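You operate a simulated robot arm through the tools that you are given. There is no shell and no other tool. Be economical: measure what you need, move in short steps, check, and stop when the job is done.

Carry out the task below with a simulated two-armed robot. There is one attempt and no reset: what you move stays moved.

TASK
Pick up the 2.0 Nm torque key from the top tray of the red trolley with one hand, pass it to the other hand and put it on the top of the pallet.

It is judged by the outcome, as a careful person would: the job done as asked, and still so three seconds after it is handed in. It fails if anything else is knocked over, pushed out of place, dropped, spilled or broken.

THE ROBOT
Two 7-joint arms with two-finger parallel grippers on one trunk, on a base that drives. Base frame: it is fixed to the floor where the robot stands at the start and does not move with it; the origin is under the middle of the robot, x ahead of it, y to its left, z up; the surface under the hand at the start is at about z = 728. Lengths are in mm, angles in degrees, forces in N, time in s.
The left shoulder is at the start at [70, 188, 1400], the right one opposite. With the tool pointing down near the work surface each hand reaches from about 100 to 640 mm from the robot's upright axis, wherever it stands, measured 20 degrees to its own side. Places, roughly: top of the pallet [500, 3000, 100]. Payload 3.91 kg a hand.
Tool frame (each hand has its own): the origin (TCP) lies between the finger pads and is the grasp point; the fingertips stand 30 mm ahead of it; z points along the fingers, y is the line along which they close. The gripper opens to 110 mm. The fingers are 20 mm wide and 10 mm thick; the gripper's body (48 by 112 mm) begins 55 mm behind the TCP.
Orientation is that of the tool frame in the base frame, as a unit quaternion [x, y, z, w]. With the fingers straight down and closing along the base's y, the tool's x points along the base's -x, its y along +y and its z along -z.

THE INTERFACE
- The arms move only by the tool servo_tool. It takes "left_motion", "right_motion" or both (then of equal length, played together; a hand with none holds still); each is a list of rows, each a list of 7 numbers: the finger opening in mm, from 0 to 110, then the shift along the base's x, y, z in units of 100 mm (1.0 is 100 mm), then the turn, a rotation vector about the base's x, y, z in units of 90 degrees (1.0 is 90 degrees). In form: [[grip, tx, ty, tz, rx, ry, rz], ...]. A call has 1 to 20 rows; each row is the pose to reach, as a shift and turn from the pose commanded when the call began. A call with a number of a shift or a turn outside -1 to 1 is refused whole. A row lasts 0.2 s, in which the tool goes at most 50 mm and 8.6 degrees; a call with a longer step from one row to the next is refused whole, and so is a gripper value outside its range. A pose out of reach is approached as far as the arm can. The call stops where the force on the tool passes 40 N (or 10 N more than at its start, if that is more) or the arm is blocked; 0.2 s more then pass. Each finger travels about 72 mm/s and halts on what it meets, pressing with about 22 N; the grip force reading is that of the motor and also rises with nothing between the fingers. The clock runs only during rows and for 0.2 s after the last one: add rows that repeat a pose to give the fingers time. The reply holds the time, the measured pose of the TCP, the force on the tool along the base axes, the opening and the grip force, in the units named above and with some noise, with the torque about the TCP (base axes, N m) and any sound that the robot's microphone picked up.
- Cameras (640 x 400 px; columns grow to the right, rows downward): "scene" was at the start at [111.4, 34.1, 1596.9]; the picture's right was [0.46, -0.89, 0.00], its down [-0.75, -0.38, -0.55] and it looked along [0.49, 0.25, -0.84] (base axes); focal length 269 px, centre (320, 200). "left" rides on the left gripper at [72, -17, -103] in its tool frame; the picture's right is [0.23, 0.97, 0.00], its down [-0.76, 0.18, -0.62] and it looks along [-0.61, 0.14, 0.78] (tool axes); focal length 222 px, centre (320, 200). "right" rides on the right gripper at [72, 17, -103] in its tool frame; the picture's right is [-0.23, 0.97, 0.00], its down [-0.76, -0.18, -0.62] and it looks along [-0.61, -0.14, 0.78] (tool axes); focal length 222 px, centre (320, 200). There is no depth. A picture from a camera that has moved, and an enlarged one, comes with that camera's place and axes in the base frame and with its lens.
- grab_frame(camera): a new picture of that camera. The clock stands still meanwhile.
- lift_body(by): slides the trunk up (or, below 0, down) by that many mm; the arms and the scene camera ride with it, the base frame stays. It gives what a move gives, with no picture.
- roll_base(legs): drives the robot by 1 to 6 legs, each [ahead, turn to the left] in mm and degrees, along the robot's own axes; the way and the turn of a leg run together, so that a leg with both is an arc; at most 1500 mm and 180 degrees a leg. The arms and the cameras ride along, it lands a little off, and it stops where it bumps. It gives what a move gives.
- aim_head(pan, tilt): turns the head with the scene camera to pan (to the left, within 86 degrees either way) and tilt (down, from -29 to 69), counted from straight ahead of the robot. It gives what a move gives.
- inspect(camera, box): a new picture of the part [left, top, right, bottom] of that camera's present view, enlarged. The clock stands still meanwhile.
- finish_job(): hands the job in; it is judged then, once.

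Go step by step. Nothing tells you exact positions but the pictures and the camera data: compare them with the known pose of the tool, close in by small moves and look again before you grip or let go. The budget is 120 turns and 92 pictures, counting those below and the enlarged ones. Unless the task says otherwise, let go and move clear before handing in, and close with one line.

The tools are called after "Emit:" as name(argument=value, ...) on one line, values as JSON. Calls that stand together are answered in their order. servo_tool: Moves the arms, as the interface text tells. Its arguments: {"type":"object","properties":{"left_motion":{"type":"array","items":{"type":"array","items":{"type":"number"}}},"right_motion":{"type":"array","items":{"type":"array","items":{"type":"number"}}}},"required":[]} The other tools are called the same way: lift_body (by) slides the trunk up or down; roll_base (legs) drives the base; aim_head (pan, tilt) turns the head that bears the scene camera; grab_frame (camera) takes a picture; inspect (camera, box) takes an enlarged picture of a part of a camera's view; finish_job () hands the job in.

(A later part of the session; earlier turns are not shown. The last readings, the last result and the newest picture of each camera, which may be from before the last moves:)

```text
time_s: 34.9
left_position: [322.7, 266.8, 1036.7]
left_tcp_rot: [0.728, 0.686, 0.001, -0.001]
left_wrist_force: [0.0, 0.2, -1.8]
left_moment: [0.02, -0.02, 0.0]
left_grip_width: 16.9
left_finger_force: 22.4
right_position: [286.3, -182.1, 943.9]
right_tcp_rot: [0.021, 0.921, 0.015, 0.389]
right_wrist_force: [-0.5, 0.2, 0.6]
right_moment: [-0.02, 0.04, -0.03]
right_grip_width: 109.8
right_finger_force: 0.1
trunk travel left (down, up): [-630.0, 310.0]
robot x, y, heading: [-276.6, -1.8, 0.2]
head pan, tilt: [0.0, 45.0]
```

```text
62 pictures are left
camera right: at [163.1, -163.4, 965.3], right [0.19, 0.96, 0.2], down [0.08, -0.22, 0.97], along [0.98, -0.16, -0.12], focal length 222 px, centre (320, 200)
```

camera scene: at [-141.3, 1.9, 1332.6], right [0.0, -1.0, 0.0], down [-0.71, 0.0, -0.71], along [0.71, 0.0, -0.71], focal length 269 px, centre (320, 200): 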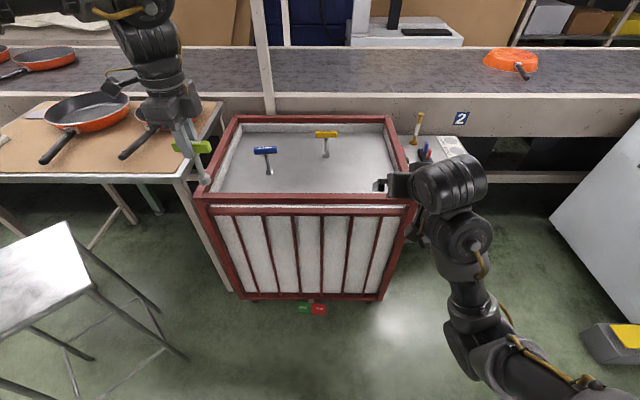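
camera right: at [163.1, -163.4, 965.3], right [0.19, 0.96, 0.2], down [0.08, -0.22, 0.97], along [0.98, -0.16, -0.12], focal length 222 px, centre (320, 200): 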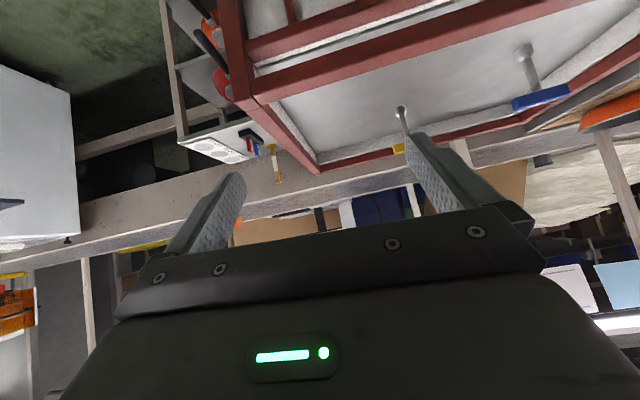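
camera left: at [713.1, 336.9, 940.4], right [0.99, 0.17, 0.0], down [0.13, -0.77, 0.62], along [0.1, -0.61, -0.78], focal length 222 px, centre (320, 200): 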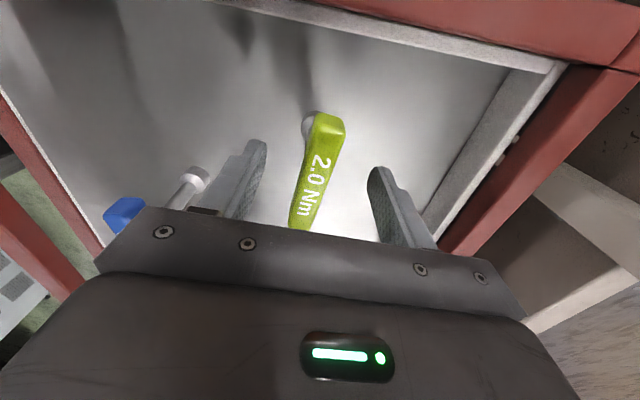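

The handover needs room, so I raise the trunk 150 mm. Then I bring the left hand inward while yawing the key 45°, and turn the right tool horizontal, pointing forward-left at the stem.

Emit:
lift_body(by=150)

Emit:
servo_tool(left_motion=[[0, 0.05, -0.1, -0.1, 0, 0, 0.06], [0, 0.1, -0.2, -0.2, 0, 0, 0.12], [0, 0.15, -0.3, -0.3, 0, 0, 0.18], [0, 0.2, -0.4, -0.4, 0, 0, 0.24], [0, 0.2, -0.5, -0.5, 0, 0, 0.3], [0, 0.2, -0.6, -0.6, 0, 0, 0.36], [0, 0.2, -0.7, -0.8, 0, 0, 0.42], [0, 0.2, -0.8, -0.9, 0, 0, 0.48], [0, 0.2, -0.9, -1, 0, 0, 0.53]], right_motion=[[110, 0, 0, -0.1, 0.021, -0.052, 0.053], [110, 0, 0, -0.2, 0.043, -0.103, 0.106], [110, 0, 0, -0.3, 0.064, -0.155, 0.158], [110, 0, 0, -0.4, 0.085, -0.206, 0.211], [110, 0, 0, -0.5, 0.107, -0.258, 0.264], [110, 0, 0, -0.6, 0.128, -0.309, 0.317], [110, 0, 0, -0.7, 0.149, -0.361, 0.369], [110, 0, 0, -0.8, 0.171, -0.412, 0.422], [110, 0, 0, -0.9, 0.192, -0.464, 0.475]])

Emit:
grab_frame(camera="scene")

```text
time_s: 36.6
left_position: [323.9, 266.2, 1186.7]
left_tcp_rot: [0.728, 0.686, 0.0, -0.001]
left_wrist_force: [0.4, 0.2, -1.7]
left_moment: [0.01, -0.01, 0.0]
left_grip_width: 16.6
left_finger_force: 22.6
right_position: [288.3, -181.6, 1092.8]
right_tcp_rot: [0.022, 0.921, 0.014, 0.388]
right_wrist_force: [-0.5, -1.0, -0.4]
right_moment: [-0.02, -0.03, -0.02]
right_grip_width: 110.1
right_finger_force: 0.0
trunk travel left (down, up): [-780.0, 160.0]
robot x, y, heading: [-271.2, 2.6, 0.3]
head pan, tilt: [0.0, 45.0]
```

```text
time_s: 37.6
left_position: [342.8, 225.4, 1149.5]
left_tcp_rot: [0.602, 0.798, 0.001, -0.001]
left_wrist_force: [0.9, -0.2, -1.9]
left_moment: [0.03, 0.02, -0.01]
left_grip_width: 16.8
left_finger_force: 21.9
right_position: [288.6, -255.9, 1046.2]
right_tcp_rot: [-0.1, 0.865, 0.033, 0.491]
right_wrist_force: [-1.2, -0.2, 0.2]
right_moment: [0.04, -0.02, 0.03]
right_grip_width: 110.1
right_finger_force: 0.0
right hand out of reach, approached as far as the arm can: row 4
trunk travel left (down, up): [-780.0, 160.0]
robot x, y, heading: [-273.9, 2.5, 0.3]
head pan, tilt: [0.0, 45.0]
stopped in row 4 (right hand): the arm was blocked; the commanded pose is now the measured one
```

```text
61 pictures are left
camera scene: at [-139.0, -2.4, 1482.4], right [0.0, -1.0, 0.0], down [-0.71, 0.0, -0.71], along [0.71, 0.0, -0.71], focal length 269 px, centre (320, 200)
```

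scene: 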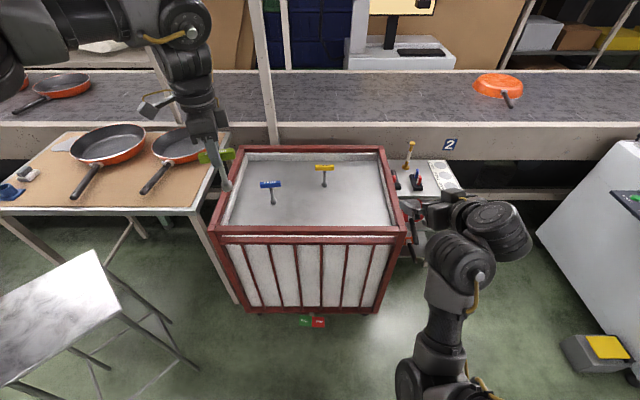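

The right arm is too folded for that turn. I extend it forward first, then turn further in small steps.

Emit:
servo_tool(right_motion=[[110, 0.2, 0.1, -0.1, 0, 0, 0], [110, 0.4, 0.2, -0.2, 0, 0, 0], [110, 0.6, 0.3, -0.3, 0, 0, 0], [110, 0.8, 0.4, -0.4, 0, 0, 0], [110, 1, 0.6, -0.4, 0, 0, 0], [110, 1, 0.8, -0.4, 0, 0, 0], [110, 1, 0.8, -0.4, 0, 0, 0]])

Emit:
servo_tool(right_motion=[[110, 0, 0, 0, 0, -0.07, 0.05], [110, 0, 0, 0, 0, -0.14, 0.1], [110, 0, 0, 0, 0, -0.2, 0.15], [110, 0, 0, 0, 0, -0.26, 0.22], [110, 0, 0, 0, 0, -0.32, 0.28], [110, 0, 0, 0, 0, -0.32, 0.36], [110, 0, 0, 0, 0, -0.32, 0.36]])

Emit:
grab_frame(camera="scene")

```text
time_s: 38.3
left_position: [341.5, 228.5, 1148.8]
left_tcp_rot: [0.602, 0.799, -0.001, 0.0]
left_wrist_force: [1.5, -0.1, -2.4]
left_moment: [-0.03, -0.01, -0.04]
left_grip_width: 16.7
left_finger_force: 22.1
right_position: [332.2, -309.4, 1035.6]
right_tcp_rot: [-0.105, 0.867, -0.053, 0.484]
right_wrist_force: [-0.4, -0.5, 0.1]
right_moment: [-0.02, 0.0, 0.02]
right_grip_width: 109.9
right_finger_force: 0.0
right hand out of reach, approached as far as the arm can: row 3
trunk travel left (down, up): [-780.0, 160.0]
robot x, y, heading: [-272.1, -0.7, 0.4]
head pan, tilt: [0.0, 45.0]
stopped in row 3 (right hand): the arm was blocked; the commanded pose is now the measured one
```

```text
time_s: 39.9
left_position: [341.2, 227.4, 1149.8]
left_tcp_rot: [0.601, 0.799, 0.001, -0.001]
left_wrist_force: [-0.1, -0.9, -2.3]
left_moment: [0.04, 0.05, -0.02]
left_grip_width: 16.9
left_finger_force: 21.9
right_position: [362.4, -314.4, 1036.8]
right_tcp_rot: [-0.325, 0.657, 0.061, 0.677]
right_wrist_force: [0.9, -0.5, 0.9]
right_moment: [0.0, -0.02, -0.02]
right_grip_width: 109.9
right_finger_force: 0.0
right hand out of reach, approached as far as the arm can: row 1, 2, 3, 4, 5, 6, 7
trunk travel left (down, up): [-780.0, 160.0]
robot x, y, heading: [-270.5, -3.0, 0.2]
head pan, tilt: [0.0, 45.0]
```

```text
60 pictures are left
camera scene: at [-140.8, 0.1, 1482.6], right [0.0, -1.0, 0.0], down [-0.71, 0.0, -0.71], along [0.71, 0.0, -0.71], focal length 269 px, centre (320, 200)
```

scene: 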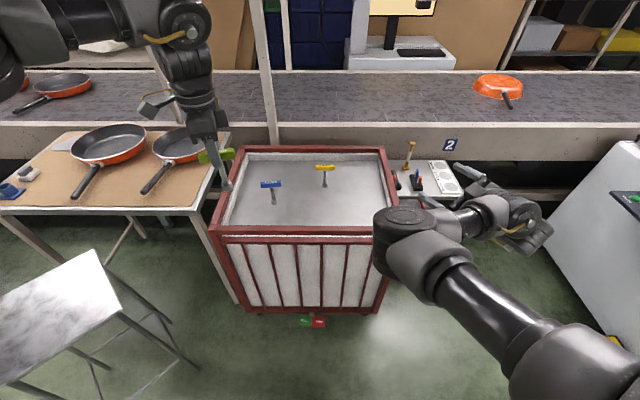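

The right arm has swung its elbow inward. I bring its tool back toward pointing down at the outer side to recover a well-behaved, elbow-out posture.

Emit:
servo_tool(right_motion=[[110, 0, 0, 0, -0.05, 0.081, 0], [110, 0, 0, 0, -0.1, 0.162, 0], [110, 0, 0, -0.1, -0.149, 0.243, 0], [110, 0, 0, -0.2, -0.198, 0.324, 0], [110, 0, 0, -0.3, -0.248, 0.405, 0], [110, 0, 0, -0.4, -0.298, 0.486, 0], [110, 0, 0, -0.5, -0.347, 0.567, 0], [110, 0, 0, -0.5, -0.397, 0.648, 0], [110, 0, 0, -0.5, -0.446, 0.729, 0], [110, 0, 0, -0.5, -0.496, 0.81, 0], [110, 0, 0, -0.5, -0.496, 0.81, 0]])

Emit:
grab_frame(camera="scene")

```text
time_s: 42.3
left_position: [341.2, 225.0, 1149.4]
left_tcp_rot: [0.601, 0.799, 0.001, -0.001]
left_wrist_force: [0.2, -1.0, -2.8]
left_moment: [-0.01, -0.01, 0.04]
left_grip_width: 17.1
left_finger_force: 22.3
right_position: [362.0, -332.7, 922.2]
right_tcp_rot: [-0.443, 0.896, 0.0, 0.008]
right_wrist_force: [-0.9, -1.1, -0.3]
right_moment: [0.06, 0.0, -0.02]
right_grip_width: 109.9
right_finger_force: 0.0
right hand out of reach, approached as far as the arm can: row 8, 9, 10, 11
trunk travel left (down, up): [-780.0, 160.0]
robot x, y, heading: [-271.4, -3.2, 0.2]
head pan, tilt: [0.0, 45.0]
```

```text
59 pictures are left
camera scene: at [-141.2, -2.4, 1482.6], right [0.0, -1.0, 0.0], down [-0.71, 0.0, -0.71], along [0.71, 0.0, -0.71], focal length 269 px, centre (320, 200)
```

scene: 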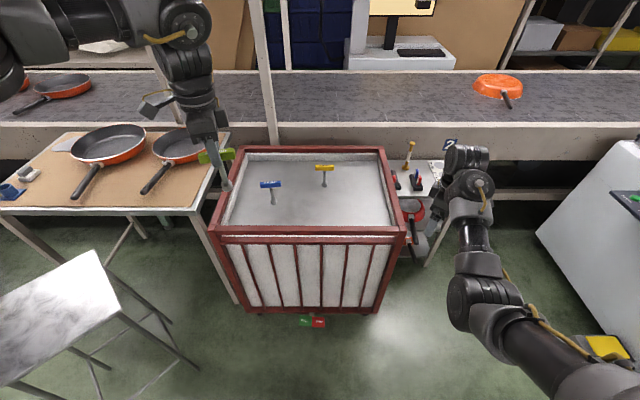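

The right arm is straightened again with its tool down. A better plan: the left hand holds the key with the stem horizontal, pointing to my right, and the right hand grips the stem from above, which is also the placing pose. I raise the trunk and turn the left hand.

Emit:
lift_body(by=140)

Emit:
servo_tool(left_motion=[[0, 0, 0, -0.1, 0, 0, 0.09], [0, 0, 0, -0.2, 0, 0, 0.18], [0, 0, 0, -0.3, 0, 0, 0.27], [0, 0, 0, -0.4, 0, 0, 0.36], [0, 0, 0, -0.5, 0, 0, 0.45], [0, 0, 0, -0.6, 0, 0, 0.54], [0, 0, 0, -0.7, 0, 0, 0.63], [0, 0, 0, -0.8, 0, 0, 0.72], [0, 0, 0, -0.9, 0, 0, 0.82], [0, 0, 0, -1, 0, 0, 0.82]], right_motion=[[110, -0.1, 0, 0, 0, 0, 0.045], [110, -0.2, 0, 0, 0, 0, 0.09], [110, -0.3, 0, 0, 0, 0, 0.135], [110, -0.4, 0, 0, 0, 0, 0.18], [110, -0.5, 0, 0, 0, 0, 0.225], [110, -0.5, 0, 0, 0, 0, 0.27], [110, -0.5, 0, 0, 0, 0, 0.315], [110, -0.5, 0, 0, 0, 0, 0.36], [110, -0.5, 0, 0, 0, 0, 0.41], [110, -0.5, 0, 0, 0, 0, 0.41]])

Emit:
grab_frame(camera="scene")

```text
time_s: 43.9
left_position: [341.8, 229.0, 1288.9]
left_tcp_rot: [0.6, 0.8, 0.0, -0.001]
left_wrist_force: [0.1, -0.1, -2.0]
left_moment: [0.04, 0.02, 0.01]
left_grip_width: 16.8
left_finger_force: 21.8
right_position: [362.8, -329.9, 1063.1]
right_tcp_rot: [-0.444, 0.896, -0.002, 0.007]
right_wrist_force: [1.0, -0.9, 1.0]
right_moment: [0.0, -0.01, 0.02]
right_grip_width: 110.3
right_finger_force: 0.1
trunk travel left (down, up): [-920.0, 20.0]
robot x, y, heading: [-271.2, -2.6, 0.3]
head pan, tilt: [0.0, 45.0]
```

```text
refused: row 9 steps farther than a row can; nothing moved
```

```text
58 pictures are left
camera scene: at [-140.6, 1.7, 1622.5], right [0.0, -1.0, 0.0], down [-0.71, 0.0, -0.71], along [0.71, 0.0, -0.71], focal length 269 px, centre (320, 200)
```

scene: 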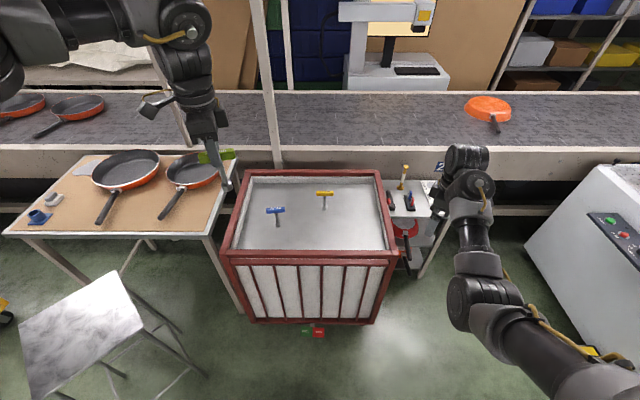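

One step was too large; I resend it with smaller turns.

Emit:
servo_tool(left_motion=[[0, 0, 0, -0.1, 0, 0, 0.09], [0, 0, 0, -0.2, 0, 0, 0.18], [0, 0, 0, -0.3, 0, 0, 0.27], [0, 0, 0, -0.4, 0, 0, 0.36], [0, 0, 0, -0.5, 0, 0, 0.45], [0, 0, 0, -0.6, 0, 0, 0.54], [0, 0, 0, -0.7, 0, 0, 0.63], [0, 0, 0, -0.8, 0, 0, 0.72], [0, 0, 0, -0.9, 0, 0, 0.8], [0, 0, 0, -1, 0, 0, 0.82]], right_motion=[[110, -0.1, 0, 0, 0, 0, 0.045], [110, -0.2, 0, 0, 0, 0, 0.09], [110, -0.3, 0, 0, 0, 0, 0.135], [110, -0.4, 0, 0, 0, 0, 0.18], [110, -0.5, 0, 0, 0, 0, 0.225], [110, -0.5, 0, 0, 0, 0, 0.27], [110, -0.5, 0, 0, 0, 0, 0.315], [110, -0.5, 0, 0, 0, 0, 0.36], [110, -0.5, 0, 0, 0, 0, 0.41], [110, -0.5, 0, 0, 0, 0, 0.41]])

Emit:
grab_frame(camera="scene")

```text
time_s: 46.1
left_position: [339.6, 228.1, 1190.9]
left_tcp_rot: [-0.001, 1.0, 0.0, 0.0]
left_wrist_force: [-0.3, 0.2, 0.0]
left_moment: [0.0, -0.03, 0.02]
left_grip_width: 0.0
left_finger_force: 21.7
right_position: [295.2, -323.0, 1008.3]
right_tcp_rot: [-0.705, 0.709, 0.001, 0.009]
right_wrist_force: [-0.3, 0.0, -1.1]
right_moment: [0.0, -0.04, -0.01]
right_grip_width: 110.0
right_finger_force: 0.1
right hand out of reach, approached as far as the arm can: row 1, 2, 3, 4, 5, 6, 7, 8, 9, 10
trunk travel left (down, up): [-920.0, 20.0]
robot x, y, heading: [-272.4, -0.4, 0.4]
head pan, tilt: [0.0, 45.0]
```

```text
57 pictures are left
camera scene: at [-141.8, 1.5, 1622.7], right [0.0, -1.0, 0.0], down [-0.71, 0.0, -0.71], along [0.71, 0.0, -0.71], focal length 269 px, centre (320, 200)
```

scene: 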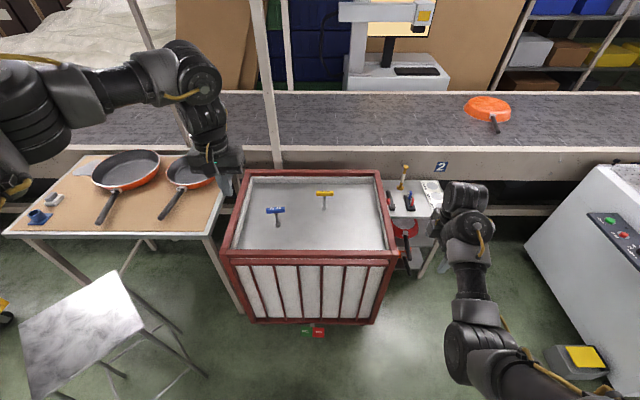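

The left gripper reads 0 mm: the key has slipped out of the hand and fallen. I need to find it.

Emit:
aim_head(pan=20, tilt=69)

Emit:
grab_frame(camera="scene")

Emit:
grab_frame(camera="left")

```text
time_s: 47.0
left_position: [341.1, 228.9, 1190.1]
left_tcp_rot: [0.001, 1.0, 0.0, 0.0]
left_wrist_force: [-1.0, 0.2, -0.4]
left_moment: [0.02, 0.04, 0.0]
left_grip_width: 0.0
left_finger_force: 22.0
right_position: [295.2, -322.1, 1007.0]
right_tcp_rot: [-0.705, 0.71, 0.001, 0.009]
right_wrist_force: [0.0, 0.0, -0.4]
right_moment: [-0.02, 0.01, 0.01]
right_grip_width: 110.0
right_finger_force: 0.1
trunk travel left (down, up): [-920.0, 20.0]
robot x, y, heading: [-272.6, -1.2, 0.2]
head pan, tilt: [20.0, 68.8]
```

```text
56 pictures are left
camera scene: at [-169.8, 20.6, 1593.8], right [0.34, -0.94, 0.0], down [-0.87, -0.32, -0.36], along [0.34, 0.13, -0.93], focal length 269 px, centre (320, 200)
```

scene: 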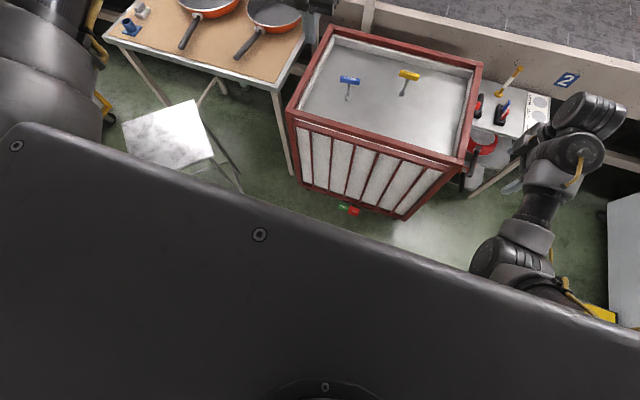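

```text
55 pictures are left
camera left: at [269.2, 211.4, 1293.9], right [-0.23, 0.97, 0.0], down [0.76, 0.18, 0.62], along [0.61, 0.14, -0.78], focal length 222 px, centre (320, 200)
```

left: 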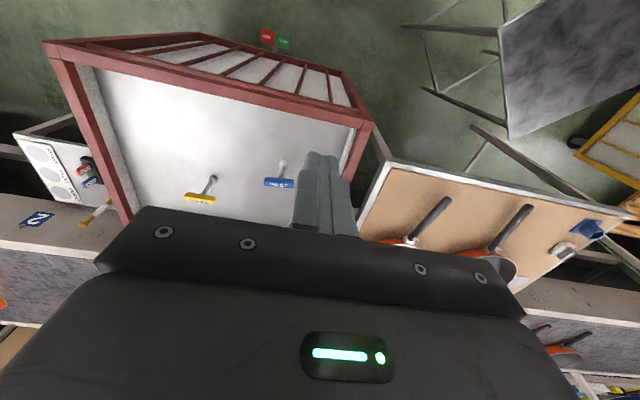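

The key is not obvious in these frames. I enlarge the likely landing areas.

Emit:
inspect(camera="scene", box=[100, 60, 340, 260])

Emit:
inspect(camera="scene", box=[280, 120, 520, 270])

Emit:
inspect(camera="left", box=[340, 0, 640, 260])

```text
2.00 times, centred on (220, 160) of scene
camera zoom: at [-169.8, 20.6, 1593.8], right [0.34, -0.94, 0.0], down [-0.87, -0.32, -0.36], along [0.34, 0.13, -0.93], focal length 538 px, centre (520, 280)
```

zoom: 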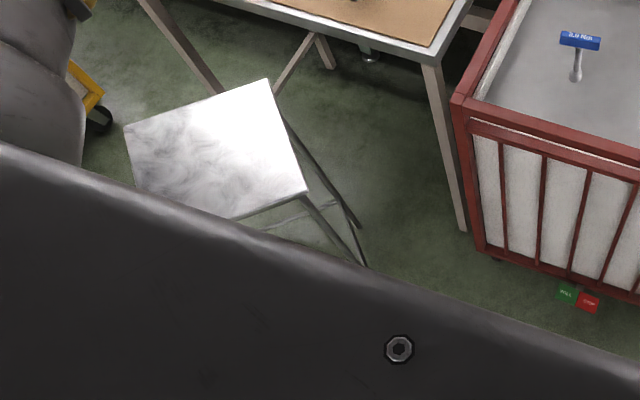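

```text
2.67 times, centred on (400, 195) of scene
camera zoom: at [-169.8, 20.6, 1593.8], right [0.34, -0.94, 0.0], down [-0.87, -0.32, -0.36], along [0.34, 0.13, -0.93], focal length 717 px, centre (107, 213)
```

zoom: 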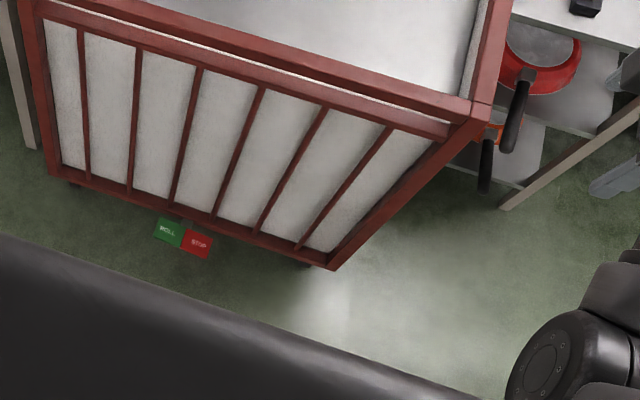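

```text
1.54 times, centred on (490, 130) of left
camera zoom: at [269.2, 211.4, 1293.9], right [-0.23, 0.97, 0.0], down [0.76, 0.18, 0.62], along [0.61, 0.14, -0.78], focal length 342 px, centre (58, 308)
```

zoom: 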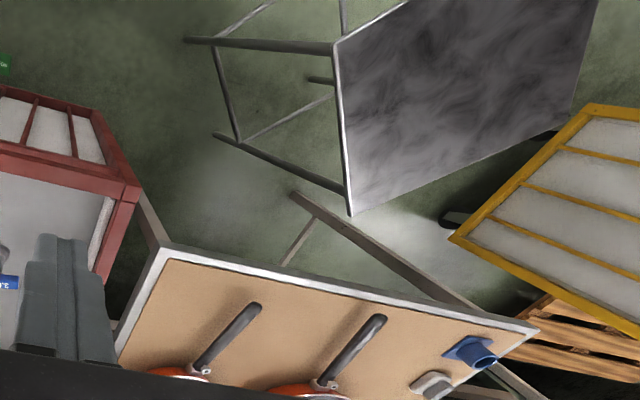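

It is not visible in these areas, so it may lie in the strip hidden by my own body panel. I check the right camera and tilt the left hand to look back along the floor.

Emit:
servo_tool(left_motion=[[40, 0, 0, 0, 0, 0.09, 0], [60, 0, 0, 0, 0, 0.18, 0], [60, 0, 0, 0, 0, 0.27, 0], [60, 0, 0, 0, 0, 0.36, 0], [60, 0, 0, 0, 0, 0.4, 0]])

Emit:
grab_frame(camera="left")

Emit:
grab_frame(camera="right")

```text
time_s: 48.2
left_position: [292.1, 208.2, 1179.0]
left_tcp_rot: [-0.015, 0.974, -0.006, -0.228]
left_wrist_force: [0.0, 0.5, 0.0]
left_moment: [0.0, 0.0, -0.03]
left_grip_width: 59.9
left_finger_force: 0.0
left hand out of reach, approached as far as the arm can: row 3, 4, 5
right_position: [295.2, -323.1, 1007.5]
right_tcp_rot: [-0.704, 0.71, 0.001, 0.008]
right_wrist_force: [-1.0, -0.1, 0.3]
right_moment: [0.02, -0.03, -0.03]
right_grip_width: 110.2
right_finger_force: 0.1
trunk travel left (down, up): [-920.0, 20.0]
robot x, y, heading: [-272.6, 1.8, 0.1]
head pan, tilt: [20.0, 68.8]
```

```text
51 pictures are left
camera left: at [273.3, 191.4, 1304.1], right [-0.23, 0.97, 0.09], down [0.95, 0.21, 0.22], along [0.19, 0.14, -0.97], focal length 222 px, centre (320, 200)
```

left: 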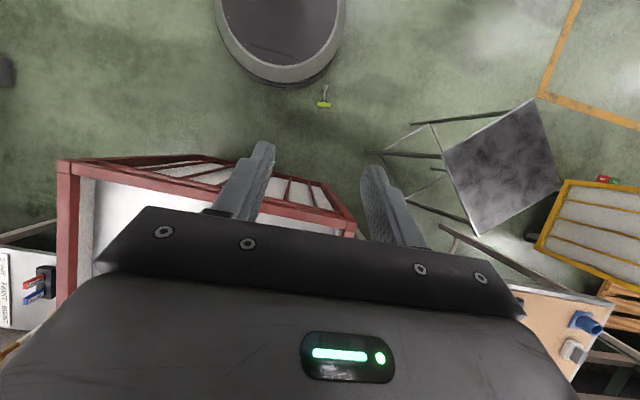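

```text
50 pictures are left
camera right: at [277.3, -397.2, 1109.8], right [-0.97, 0.23, -0.01], down [0.18, 0.75, 0.64], along [0.15, 0.62, -0.77], focal length 222 px, centre (320, 200)
```

right: 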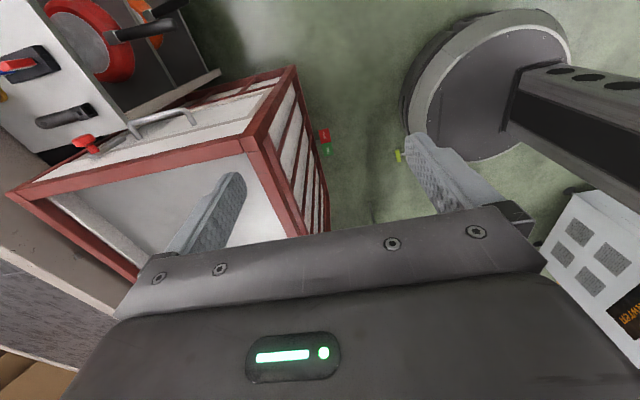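

Found it: the green key lies flat on the floor near [-10, 266, 10], between my base and the trolley, with its bar along y and its foot toward the base. I back up to get it into reach and straighten the left hand, then lower the trunk.

Emit:
roll_base(legs=[[-220, 0]])

Emit:
servo_tool(left_motion=[[90, 0, 0, 0, 0, -0.09, 0], [90, 0, 0, 0, 0, -0.18, 0], [90, 0, 0, 0, 0, -0.29, 0]])

Emit:
aim_head(pan=25, tilt=60)

Emit:
grab_frame(camera="scene")

```text
time_s: 49.9
left_position: [78.3, 208.4, 1176.3]
left_tcp_rot: [-0.014, 0.973, -0.006, -0.228]
left_wrist_force: [0.9, -0.5, -0.8]
left_moment: [-0.03, 0.03, 0.0]
left_grip_width: 59.9
left_finger_force: 0.1
right_position: [80.6, -323.2, 1006.1]
right_tcp_rot: [-0.704, 0.71, 0.003, 0.008]
right_wrist_force: [0.6, 0.7, -0.2]
right_moment: [0.01, 0.05, 0.01]
right_grip_width: 109.9
right_finger_force: 0.0
trunk travel left (down, up): [-920.0, 20.0]
robot x, y, heading: [-489.0, -1.8, 0.2]
head pan, tilt: [20.0, 68.8]
```

```text
refused: row 3 steps farther than a row can; nothing moved
```

```text
time_s: 50.6
left_position: [77.2, 207.7, 1177.4]
left_tcp_rot: [-0.014, 0.974, -0.006, -0.228]
left_wrist_force: [-0.8, -0.4, -0.4]
left_moment: [0.01, 0.0, 0.02]
left_grip_width: 60.1
left_finger_force: 0.1
right_position: [78.2, -322.6, 1007.6]
right_tcp_rot: [-0.704, 0.71, 0.001, 0.009]
right_wrist_force: [0.7, 0.1, 0.0]
right_moment: [0.03, -0.03, -0.01]
right_grip_width: 110.2
right_finger_force: 0.0
trunk travel left (down, up): [-920.0, 20.0]
robot x, y, heading: [-488.2, -2.8, 0.2]
head pan, tilt: [25.0, 60.0]
```

```text
49 pictures are left
camera scene: at [-378.8, 28.9, 1603.1], right [0.42, -0.91, 0.0], down [-0.78, -0.37, -0.5], along [0.45, 0.21, -0.87], focal length 269 px, centre (320, 200)
```

scene: 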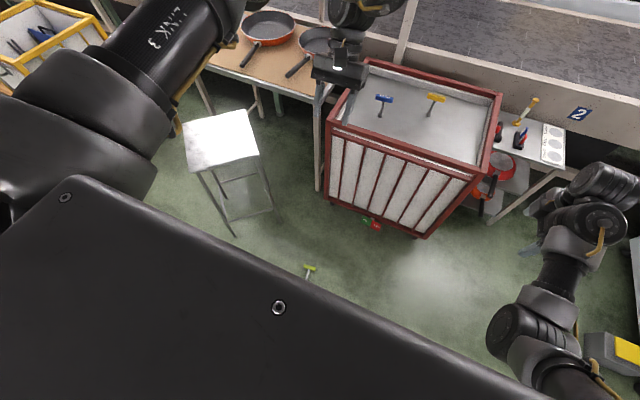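

The key's bar is confirmed near [-3, 272, 8]. I straighten the left tool over it, then lower the trunk in stages.

Emit:
servo_tool(left_motion=[[90, -0.2, 0.1, 0, 0, -0.08, 0], [90, -0.4, 0.2, 0, 0, -0.16, 0], [90, -0.6, 0.4, 0, 0, -0.23, 0], [90, -0.8, 0.5, 0, 0, -0.29, 0], [90, -0.9, 0.6, 0, 0, -0.29, 0], [90, -0.9, 0.6, 0, 0, -0.29, 0]])

Emit:
lift_body(by=-500)

Emit:
grab_frame(camera="scene")

Emit:
grab_frame(camera="left")

```text
time_s: 52.0
left_position: [-13.1, 265.6, 1175.9]
left_tcp_rot: [-0.012, 1.0, -0.009, -0.002]
left_wrist_force: [0.2, 0.1, 0.3]
left_moment: [0.02, 0.02, 0.0]
left_grip_width: 90.1
left_finger_force: 0.0
right_position: [79.5, -323.7, 1006.6]
right_tcp_rot: [-0.705, 0.71, 0.001, 0.008]
right_wrist_force: [-0.8, -0.8, -0.6]
right_moment: [0.02, -0.03, -0.02]
right_grip_width: 110.2
right_finger_force: 0.0
trunk travel left (down, up): [-920.0, 20.0]
robot x, y, heading: [-492.0, 1.1, -0.1]
head pan, tilt: [25.0, 60.0]
```

```text
refused: -500 is not a number from -400 to 400
```

```text
48 pictures are left
camera scene: at [-378.2, 27.8, 1603.1], right [0.42, -0.91, 0.0], down [-0.78, -0.37, -0.5], along [0.45, 0.21, -0.87], focal length 269 px, centre (320, 200)
```

scene: 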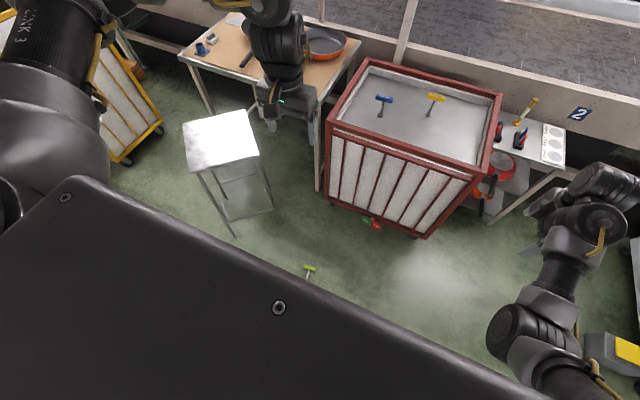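

```text
47 pictures are left
camera left: at [-84.8, 249.2, 1280.2], right [-0.25, 0.97, -0.02], down [0.76, 0.21, 0.62], along [0.6, 0.14, -0.79], focal length 222 px, centre (320, 200)
```

left: 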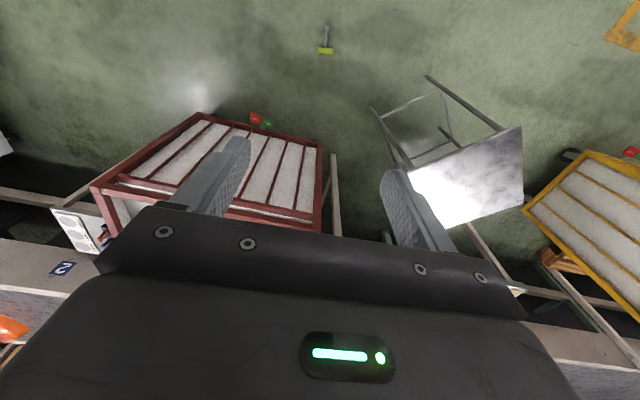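

The stool's seat is near [140, 725, 755], and the left arm stays clear of it on the way down. I lower the trunk in 400 mm stages.

Emit:
lift_body(by=-400)

Emit:
grab_frame(camera="scene")

Emit:
grab_frame(camera="left")

```text
time_s: 55.8
left_position: [-12.8, 266.7, 775.4]
left_tcp_rot: [-0.012, 1.0, -0.009, -0.001]
left_wrist_force: [0.1, 1.0, 0.3]
left_moment: [0.01, 0.03, 0.0]
left_grip_width: 89.8
left_finger_force: 0.0
right_position: [78.1, -323.9, 607.3]
right_tcp_rot: [-0.704, 0.71, 0.002, 0.009]
right_wrist_force: [-0.7, 0.5, 0.1]
right_moment: [-0.02, -0.02, -0.01]
right_grip_width: 109.9
right_finger_force: 0.0
trunk travel left (down, up): [-520.0, 420.0]
robot x, y, heading: [-491.7, 2.6, 0.5]
head pan, tilt: [25.0, 60.0]
```

```text
46 pictures are left
camera scene: at [-379.0, 29.0, 1203.2], right [0.43, -0.91, 0.0], down [-0.78, -0.37, -0.5], along [0.45, 0.21, -0.87], focal length 269 px, centre (320, 200)
```

scene: 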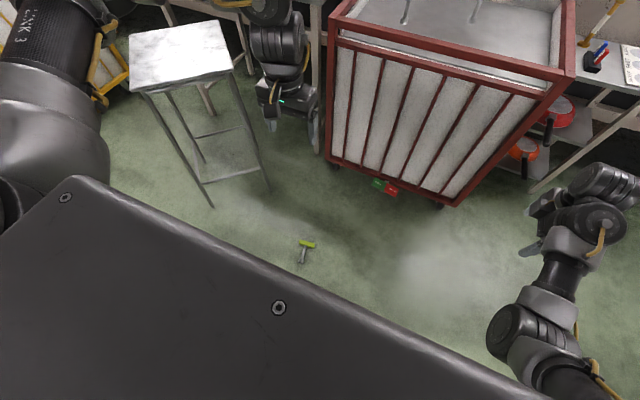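

```text
45 pictures are left
camera left: at [-85.3, 250.1, 880.3], right [-0.25, 0.97, -0.02], down [0.76, 0.21, 0.62], along [0.6, 0.14, -0.79], focal length 222 px, centre (320, 200)
```

left: 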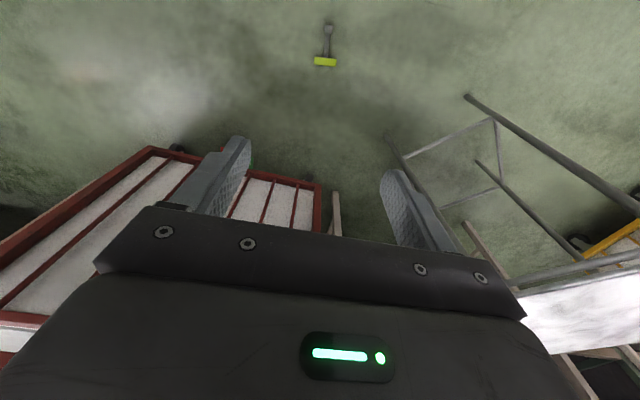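

Clear so far. The stem runs from the bar at about (5, 274) to the foot at about (-84, 258). I lower a further 400 mm and look closer.

Emit:
lift_body(by=-400)

Emit:
servo_tool(left_motion=[[70, -0.05, 0, -0.1, 0, -0.05, 0.04], [70, -0.1, 0, -0.3, 0, -0.1, 0.08], [70, -0.2, 0, -0.5, 0, -0.16, 0.1], [70, -0.3, 0, -0.7, 0, -0.22, 0.1], [70, -0.35, 0, -0.9, 0, -0.22, 0.1], [70, -0.35, 0, -1, 0, -0.22, 0.1]])

Emit:
grab_frame(camera="left")

Emit:
grab_frame(camera="scene")

```text
time_s: 59.6
left_position: [-14.3, 267.6, 375.2]
left_tcp_rot: [-0.012, 1.0, -0.01, -0.002]
left_wrist_force: [0.8, -0.9, -0.2]
left_moment: [-0.01, -0.01, 0.01]
left_grip_width: 89.9
left_finger_force: 0.1
right_position: [77.0, -323.7, 206.8]
right_tcp_rot: [-0.704, 0.71, 0.002, 0.009]
right_wrist_force: [-0.2, 0.6, 0.6]
right_moment: [0.0, -0.02, 0.0]
right_grip_width: 109.9
right_finger_force: 0.0
trunk travel left (down, up): [-120.0, 820.0]
robot x, y, heading: [-488.8, -1.6, -0.1]
head pan, tilt: [25.0, 60.0]
```

```text
time_s: 61.0
left_position: [-24.0, 291.2, 256.4]
left_tcp_rot: [-0.088, 0.981, -0.014, 0.172]
left_wrist_force: [-0.3, 0.5, 0.1]
left_moment: [-0.04, -0.02, 0.03]
left_grip_width: 70.0
left_finger_force: 0.1
left hand out of reach, approached as far as the arm can: row 2, 3, 4, 5, 6
right_position: [77.9, -322.7, 205.7]
right_tcp_rot: [-0.704, 0.71, 0.002, 0.008]
right_wrist_force: [-1.0, -0.2, -0.3]
right_moment: [0.0, 0.0, -0.01]
right_grip_width: 110.1
right_finger_force: 0.1
trunk travel left (down, up): [-120.0, 820.0]
robot x, y, heading: [-486.2, 2.3, 0.1]
head pan, tilt: [25.0, 60.0]
```

```text
44 pictures are left
camera left: at [-123.1, 261.6, 331.5], right [-0.37, 0.92, -0.13], down [0.47, 0.31, 0.83], along [0.8, 0.25, -0.54], focal length 222 px, centre (320, 200)
```

left: 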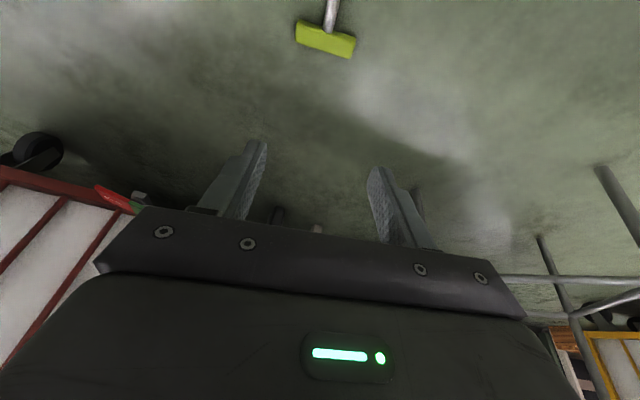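

```text
43 pictures are left
camera scene: at [-379.0, 29.0, 803.2], right [0.43, -0.91, 0.0], down [-0.78, -0.37, -0.5], along [0.45, 0.21, -0.87], focal length 269 px, centre (320, 200)
```

scene: 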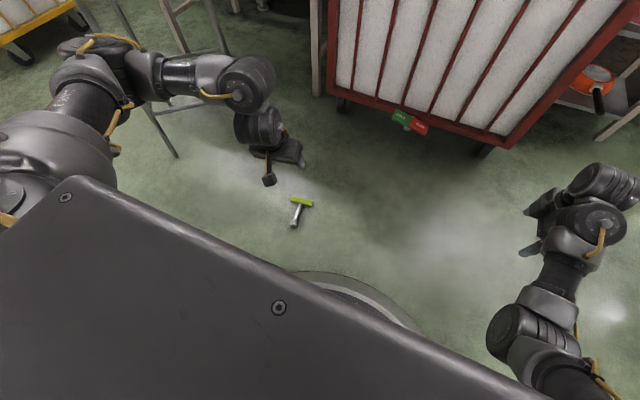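

Key position confirmed: bar at (2, 274), foot at (-86, 259). The arm is too folded at this trunk height, so I raise the trunk 90 mm and come down over the stem.

Emit:
lift_body(by=90)

Emit:
servo_tool(left_motion=[[70, 0, 0, -0.2, 0, 0, 0], [70, -0.05, -0.05, -0.4, 0, 0, 0], [70, -0.1, -0.1, -0.6, 0, 0, 0], [70, -0.2, -0.2, -0.8, 0, 0, 0], [70, -0.24, -0.26, -1, 0, 0, 0], [70, -0.24, -0.26, -1, 0, 0, 0]])

Emit:
servo_tool(left_motion=[[70, 0, 0, -0.3, 0, 0, 0], [70, 0, 0, -0.6, 0, 0, 0], [70, 0, 0, -0.9, 0, 0, 0], [70, 0, 0, -1, 0, 0, 0], [70, 0, 0, -1, 0, 0, 0]])

Emit:
grab_frame(camera="left")

Emit:
grab_frame(camera="scene")

```text
time_s: 62.3
left_position: [-24.3, 291.2, 347.8]
left_tcp_rot: [-0.087, 0.981, -0.013, 0.17]
left_wrist_force: [0.0, 0.0, -0.3]
left_moment: [-0.01, -0.01, -0.02]
left_grip_width: 69.9
left_finger_force: 0.1
right_position: [78.2, -323.3, 296.9]
right_tcp_rot: [-0.704, 0.711, 0.001, 0.008]
right_wrist_force: [-0.1, 0.6, -0.4]
right_moment: [-0.01, 0.02, 0.0]
right_grip_width: 110.0
right_finger_force: 0.1
trunk travel left (down, up): [-210.0, 730.0]
robot x, y, heading: [-490.4, 2.4, 0.3]
head pan, tilt: [25.0, 60.0]
```

```text
time_s: 63.7
left_position: [-48.6, 264.9, 245.8]
left_tcp_rot: [-0.088, 0.981, -0.013, 0.171]
left_wrist_force: [-0.7, -0.2, -0.2]
left_moment: [0.02, 0.0, -0.02]
left_grip_width: 70.0
left_finger_force: 0.0
right_position: [78.8, -323.4, 296.8]
right_tcp_rot: [-0.704, 0.71, 0.001, 0.009]
right_wrist_force: [0.3, -0.2, -0.3]
right_moment: [0.0, -0.01, 0.0]
right_grip_width: 110.1
right_finger_force: 0.0
trunk travel left (down, up): [-210.0, 730.0]
robot x, y, heading: [-488.2, 0.6, 0.3]
head pan, tilt: [25.0, 60.0]
```

```text
time_s: 64.9
left_position: [-49.2, 266.4, 144.3]
left_tcp_rot: [-0.088, 0.981, -0.014, 0.17]
left_wrist_force: [-0.7, 0.1, 0.3]
left_moment: [-0.01, -0.03, 0.01]
left_grip_width: 70.0
left_finger_force: 0.1
right_position: [78.5, -323.0, 297.0]
right_tcp_rot: [-0.703, 0.711, 0.0, 0.008]
right_wrist_force: [-0.1, 0.5, 0.1]
right_moment: [-0.04, -0.02, -0.01]
right_grip_width: 110.0
right_finger_force: 0.0
trunk travel left (down, up): [-210.0, 730.0]
robot x, y, heading: [-484.3, -0.0, 0.5]
head pan, tilt: [25.0, 60.0]
```

```text
42 pictures are left
camera left: at [-146.9, 236.8, 219.8], right [-0.37, 0.92, -0.13], down [0.47, 0.31, 0.83], along [0.8, 0.25, -0.54], focal length 222 px, centre (320, 200)
```

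left: 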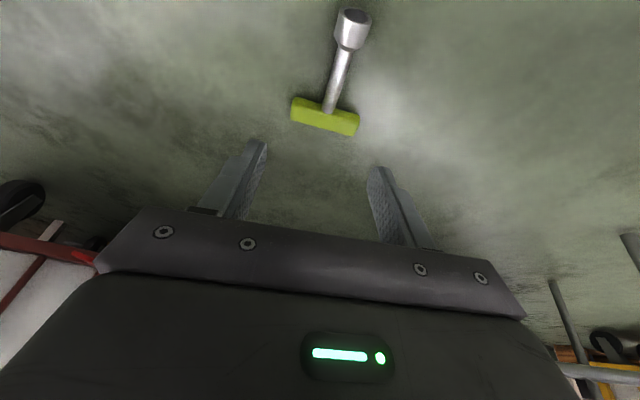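

```text
41 pictures are left
camera scene: at [-379.0, 29.0, 893.2], right [0.43, -0.91, 0.0], down [-0.78, -0.37, -0.5], along [0.45, 0.21, -0.87], focal length 269 px, centre (320, 200)
```

scene: 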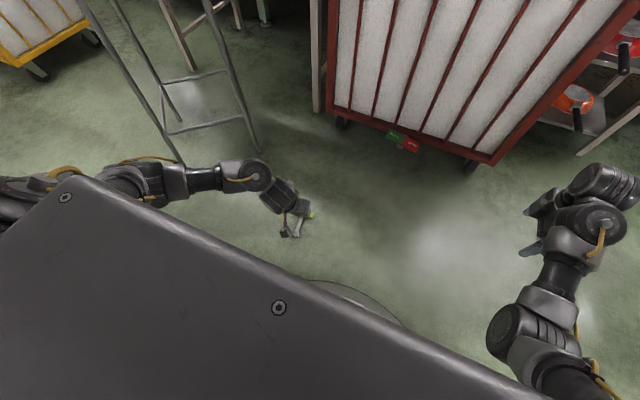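

The stem's graspable part spans x ≈ -64 to -6. I descend to just above the floor beside the stem, shifted 9 mm back.

Emit:
servo_tool(left_motion=[[60, -0.05, -0.01, -0.2, 0, 0, 0], [60, -0.09, -0.01, -0.4, 0, 0, 0], [60, -0.09, -0.01, -0.6, 0, 0, 0], [60, -0.09, -0.01, -0.75, 0, 0, 0], [60, -0.09, -0.01, -0.9, 0, 0, 0], [60, -0.09, -0.01, -1, 0, 0, 0], [60, -0.09, -0.01, -1, 0, 0, 0]])

Emit:
servo_tool(left_motion=[[60, 0, 0, -0.04, 0, 0, 0], [60, 0, 0, -0.08, 0, 0, 0], [60, 0, 0, -0.1, 0, 0, 0], [60, 0, 0, -0.1, 0, 0, 0]])

Emit:
grab_frame(camera="left")

```text
time_s: 66.5
left_position: [-56.8, 263.5, 47.0]
left_tcp_rot: [-0.088, 0.981, -0.013, 0.17]
left_wrist_force: [-0.6, 0.3, -0.1]
left_moment: [0.04, 0.01, -0.01]
left_grip_width: 60.0
left_finger_force: 0.0
right_position: [77.2, -323.7, 297.6]
right_tcp_rot: [-0.704, 0.71, 0.001, 0.008]
right_wrist_force: [-0.3, 0.4, -0.1]
right_moment: [-0.02, 0.0, 0.0]
right_grip_width: 110.4
right_finger_force: 0.0
trunk travel left (down, up): [-210.0, 730.0]
robot x, y, heading: [-486.4, -3.5, 0.1]
head pan, tilt: [25.0, 60.0]
```

```text
time_s: 67.5
left_position: [-55.9, 263.8, 37.4]
left_tcp_rot: [-0.088, 0.982, -0.013, 0.17]
left_wrist_force: [0.8, -0.3, 0.2]
left_moment: [-0.03, -0.03, 0.05]
left_grip_width: 60.0
left_finger_force: 0.1
right_position: [78.3, -324.3, 297.1]
right_tcp_rot: [-0.704, 0.71, 0.002, 0.009]
right_wrist_force: [0.3, -0.3, 0.0]
right_moment: [-0.02, 0.0, -0.01]
right_grip_width: 110.1
right_finger_force: 0.1
trunk travel left (down, up): [-210.0, 730.0]
robot x, y, heading: [-488.6, -2.9, 0.4]
head pan, tilt: [25.0, 60.0]
```

```text
40 pictures are left
camera left: at [-154.2, 233.9, 111.9], right [-0.37, 0.92, -0.13], down [0.47, 0.31, 0.83], along [0.8, 0.25, -0.54], focal length 222 px, centre (320, 200)
```

left: 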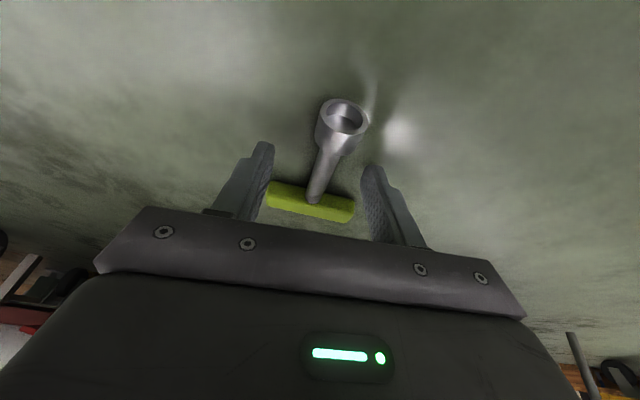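

The stem is centred between the fingers. I go down another 4 mm and close.

Emit:
servo_tool(left_motion=[[60, 0, 0, -0.025, 0, 0, 0], [60, 0, 0, -0.045, 0, 0, 0], [40, 0, 0, -0.045, 0, 0, 0], [25, 0, 0, -0.045, 0, 0, 0], [10, 0, 0, -0.045, 0, 0, 0], [0, 0, 0, -0.045, 0, 0, 0], [0, 0, 0, -0.045, 0, 0, 0], [0, 0, 0, -0.045, 0, 0, 0]])

Emit:
servo_tool(left_motion=[[0, 0, 0, 0.05, 0, 0, 0], [0, 0, 0, 0.1, 0, 0, 0], [0, 0, 0, 0.2, 0, 0, 0], [0, 0, 0, 0.3, 0, 0, 0], [0, 0, 0, 0.4, 0, 0, 0], [0, 0, 0, 0.5, 0, 0, 0], [0, 0, 0, 0.6, 0, 0, 0], [0, 0, 0, 0.6, 0, 0, 0]])

Emit:
grab_frame(camera="left")

```text
time_s: 69.3
left_position: [-55.8, 263.4, 32.1]
left_tcp_rot: [-0.088, 0.981, -0.013, 0.171]
left_wrist_force: [-0.4, 1.1, 0.7]
left_moment: [0.12, -0.08, 0.42]
left_grip_width: 9.2
left_finger_force: 21.3
right_position: [77.0, -324.6, 296.4]
right_tcp_rot: [-0.704, 0.71, 0.001, 0.009]
right_wrist_force: [0.2, -0.1, 0.6]
right_moment: [-0.06, 0.0, -0.02]
right_grip_width: 110.0
right_finger_force: 0.1
trunk travel left (down, up): [-210.0, 730.0]
robot x, y, heading: [-486.2, 0.7, 0.2]
head pan, tilt: [25.0, 60.0]
```

```text
time_s: 71.1
left_position: [-56.3, 263.1, 91.0]
left_tcp_rot: [-0.087, 0.981, -0.013, 0.171]
left_wrist_force: [-0.8, 0.0, -2.6]
left_moment: [0.0, 0.03, -0.02]
left_grip_width: 13.2
left_finger_force: 21.6
right_position: [78.3, -322.8, 297.0]
right_tcp_rot: [-0.705, 0.71, 0.002, 0.009]
right_wrist_force: [-0.2, 0.1, 0.5]
right_moment: [-0.02, 0.01, 0.0]
right_grip_width: 110.2
right_finger_force: 0.0
trunk travel left (down, up): [-210.0, 730.0]
robot x, y, heading: [-486.3, -2.7, -0.2]
head pan, tilt: [25.0, 60.0]
```

```text
39 pictures are left
camera left: at [-155.2, 234.2, 165.6], right [-0.37, 0.92, -0.13], down [0.47, 0.31, 0.83], along [0.8, 0.25, -0.54], focal length 222 px, centre (320, 200)
```

left: 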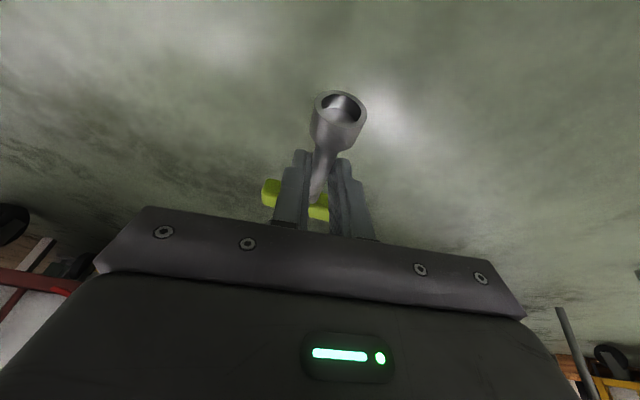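

The opening grew from 9 to 13 mm as the key lifted, so it may have shifted. I look closely.

Emit:
inspect(camera="left", box=[240, 70, 440, 240])

Emit:
inspect(camera="scene", box=[240, 150, 380, 250])

```text
2.35 times, centred on (340, 155) of left
camera zoom: at [-155.2, 234.2, 165.6], right [-0.37, 0.92, -0.13], down [0.47, 0.31, 0.83], along [0.8, 0.25, -0.54], focal length 523 px, centre (273, 306)
```

zoom: 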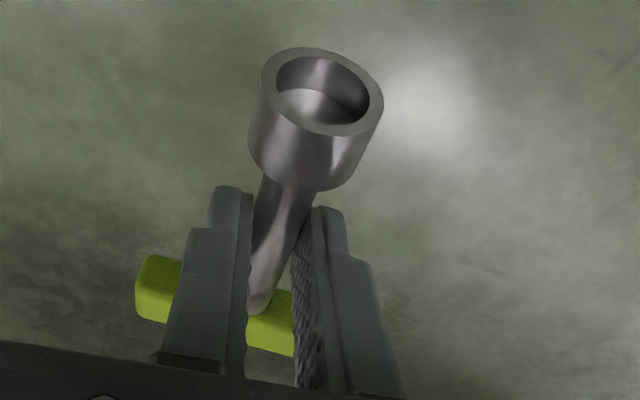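

```text
4.00 times, centred on (310, 200) of scene
camera zoom: at [-378.9, 29.0, 893.1], right [0.43, -0.91, 0.0], down [-0.78, -0.37, -0.5], along [0.45, 0.21, -0.87], focal length 1075 px, centre (360, 200)
```

zoom: 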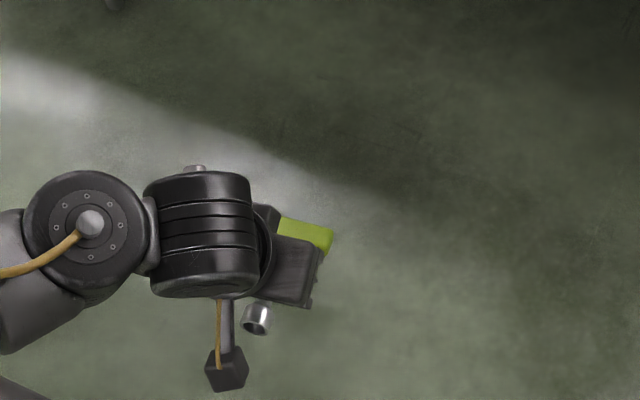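

The key is held across the stem near its balance point and looks horizontal. Keeping low, I slowly yaw it so the stem points along y and bring it toward the middle.

Emit:
servo_tool(left_motion=[[0, 0, -0.05, 0.05, 0, 0, -0.04], [0, 0, -0.1, 0.1, 0, 0, -0.08], [0, 0, -0.15, 0.15, 0, 0, -0.12], [0, 0, -0.2, 0.2, 0, 0, -0.16], [0, 0, -0.25, 0.25, 0, 0, -0.2], [0, 0.05, -0.3, 0.3, 0, 0, -0.24], [0, 0.1, -0.35, 0.35, 0, 0, -0.28], [0, 0.15, -0.4, 0.4, 0, 0, -0.32], [0, 0.2, -0.45, 0.45, 0, 0, -0.36], [0, 0.25, -0.5, 0.5, 0, 0, -0.4], [0, 0.3, -0.55, 0.55, 0, 0, -0.44], [0, 0.35, -0.6, 0.6, 0, 0, -0.48], [0, 0.4, -0.65, 0.65, 0, 0, -0.52], [0, 0.4, -0.7, 0.7, 0, 0, -0.56], [0, 0.4, -0.7, 0.7, 0, 0, -0.56]])

Emit:
grab_frame(camera="left")

Emit:
grab_frame(camera="scene")

```text
time_s: 74.3
left_position: [-18.3, 195.9, 161.6]
left_tcp_rot: [0.34, 0.925, -0.086, 0.148]
left_wrist_force: [-0.1, -0.3, -2.2]
left_moment: [0.03, 0.04, 0.03]
left_grip_width: 13.2
left_finger_force: 22.1
right_position: [78.0, -323.6, 297.1]
right_tcp_rot: [-0.704, 0.71, 0.002, 0.009]
right_wrist_force: [-0.2, -0.9, -0.5]
right_moment: [-0.03, 0.02, 0.01]
right_grip_width: 109.9
right_finger_force: 0.1
trunk travel left (down, up): [-210.0, 730.0]
robot x, y, heading: [-490.4, -1.1, 0.2]
head pan, tilt: [25.0, 60.0]
```

```text
36 pictures are left
camera left: at [-103.5, 253.1, 237.0], right [0.47, 0.87, -0.13], down [0.53, -0.16, 0.83], along [0.7, -0.46, -0.54], focal length 222 px, centre (320, 200)
```

left: 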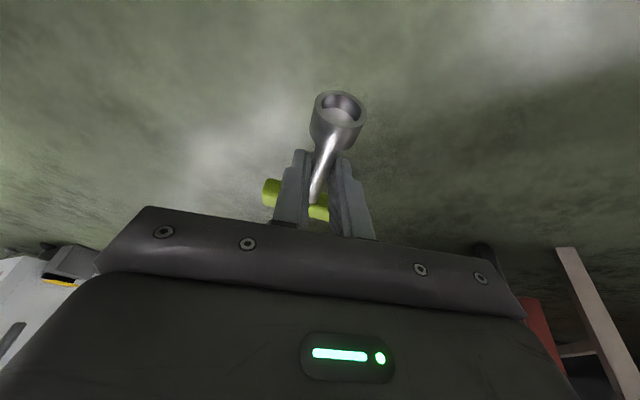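

```text
35 pictures are left
camera scene: at [-378.9, 29.0, 893.1], right [0.43, -0.91, 0.0], down [-0.78, -0.37, -0.5], along [0.45, 0.21, -0.87], focal length 269 px, centre (320, 200)
```

scene: 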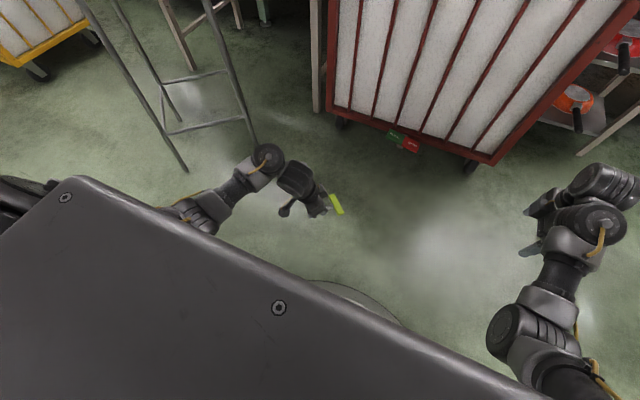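

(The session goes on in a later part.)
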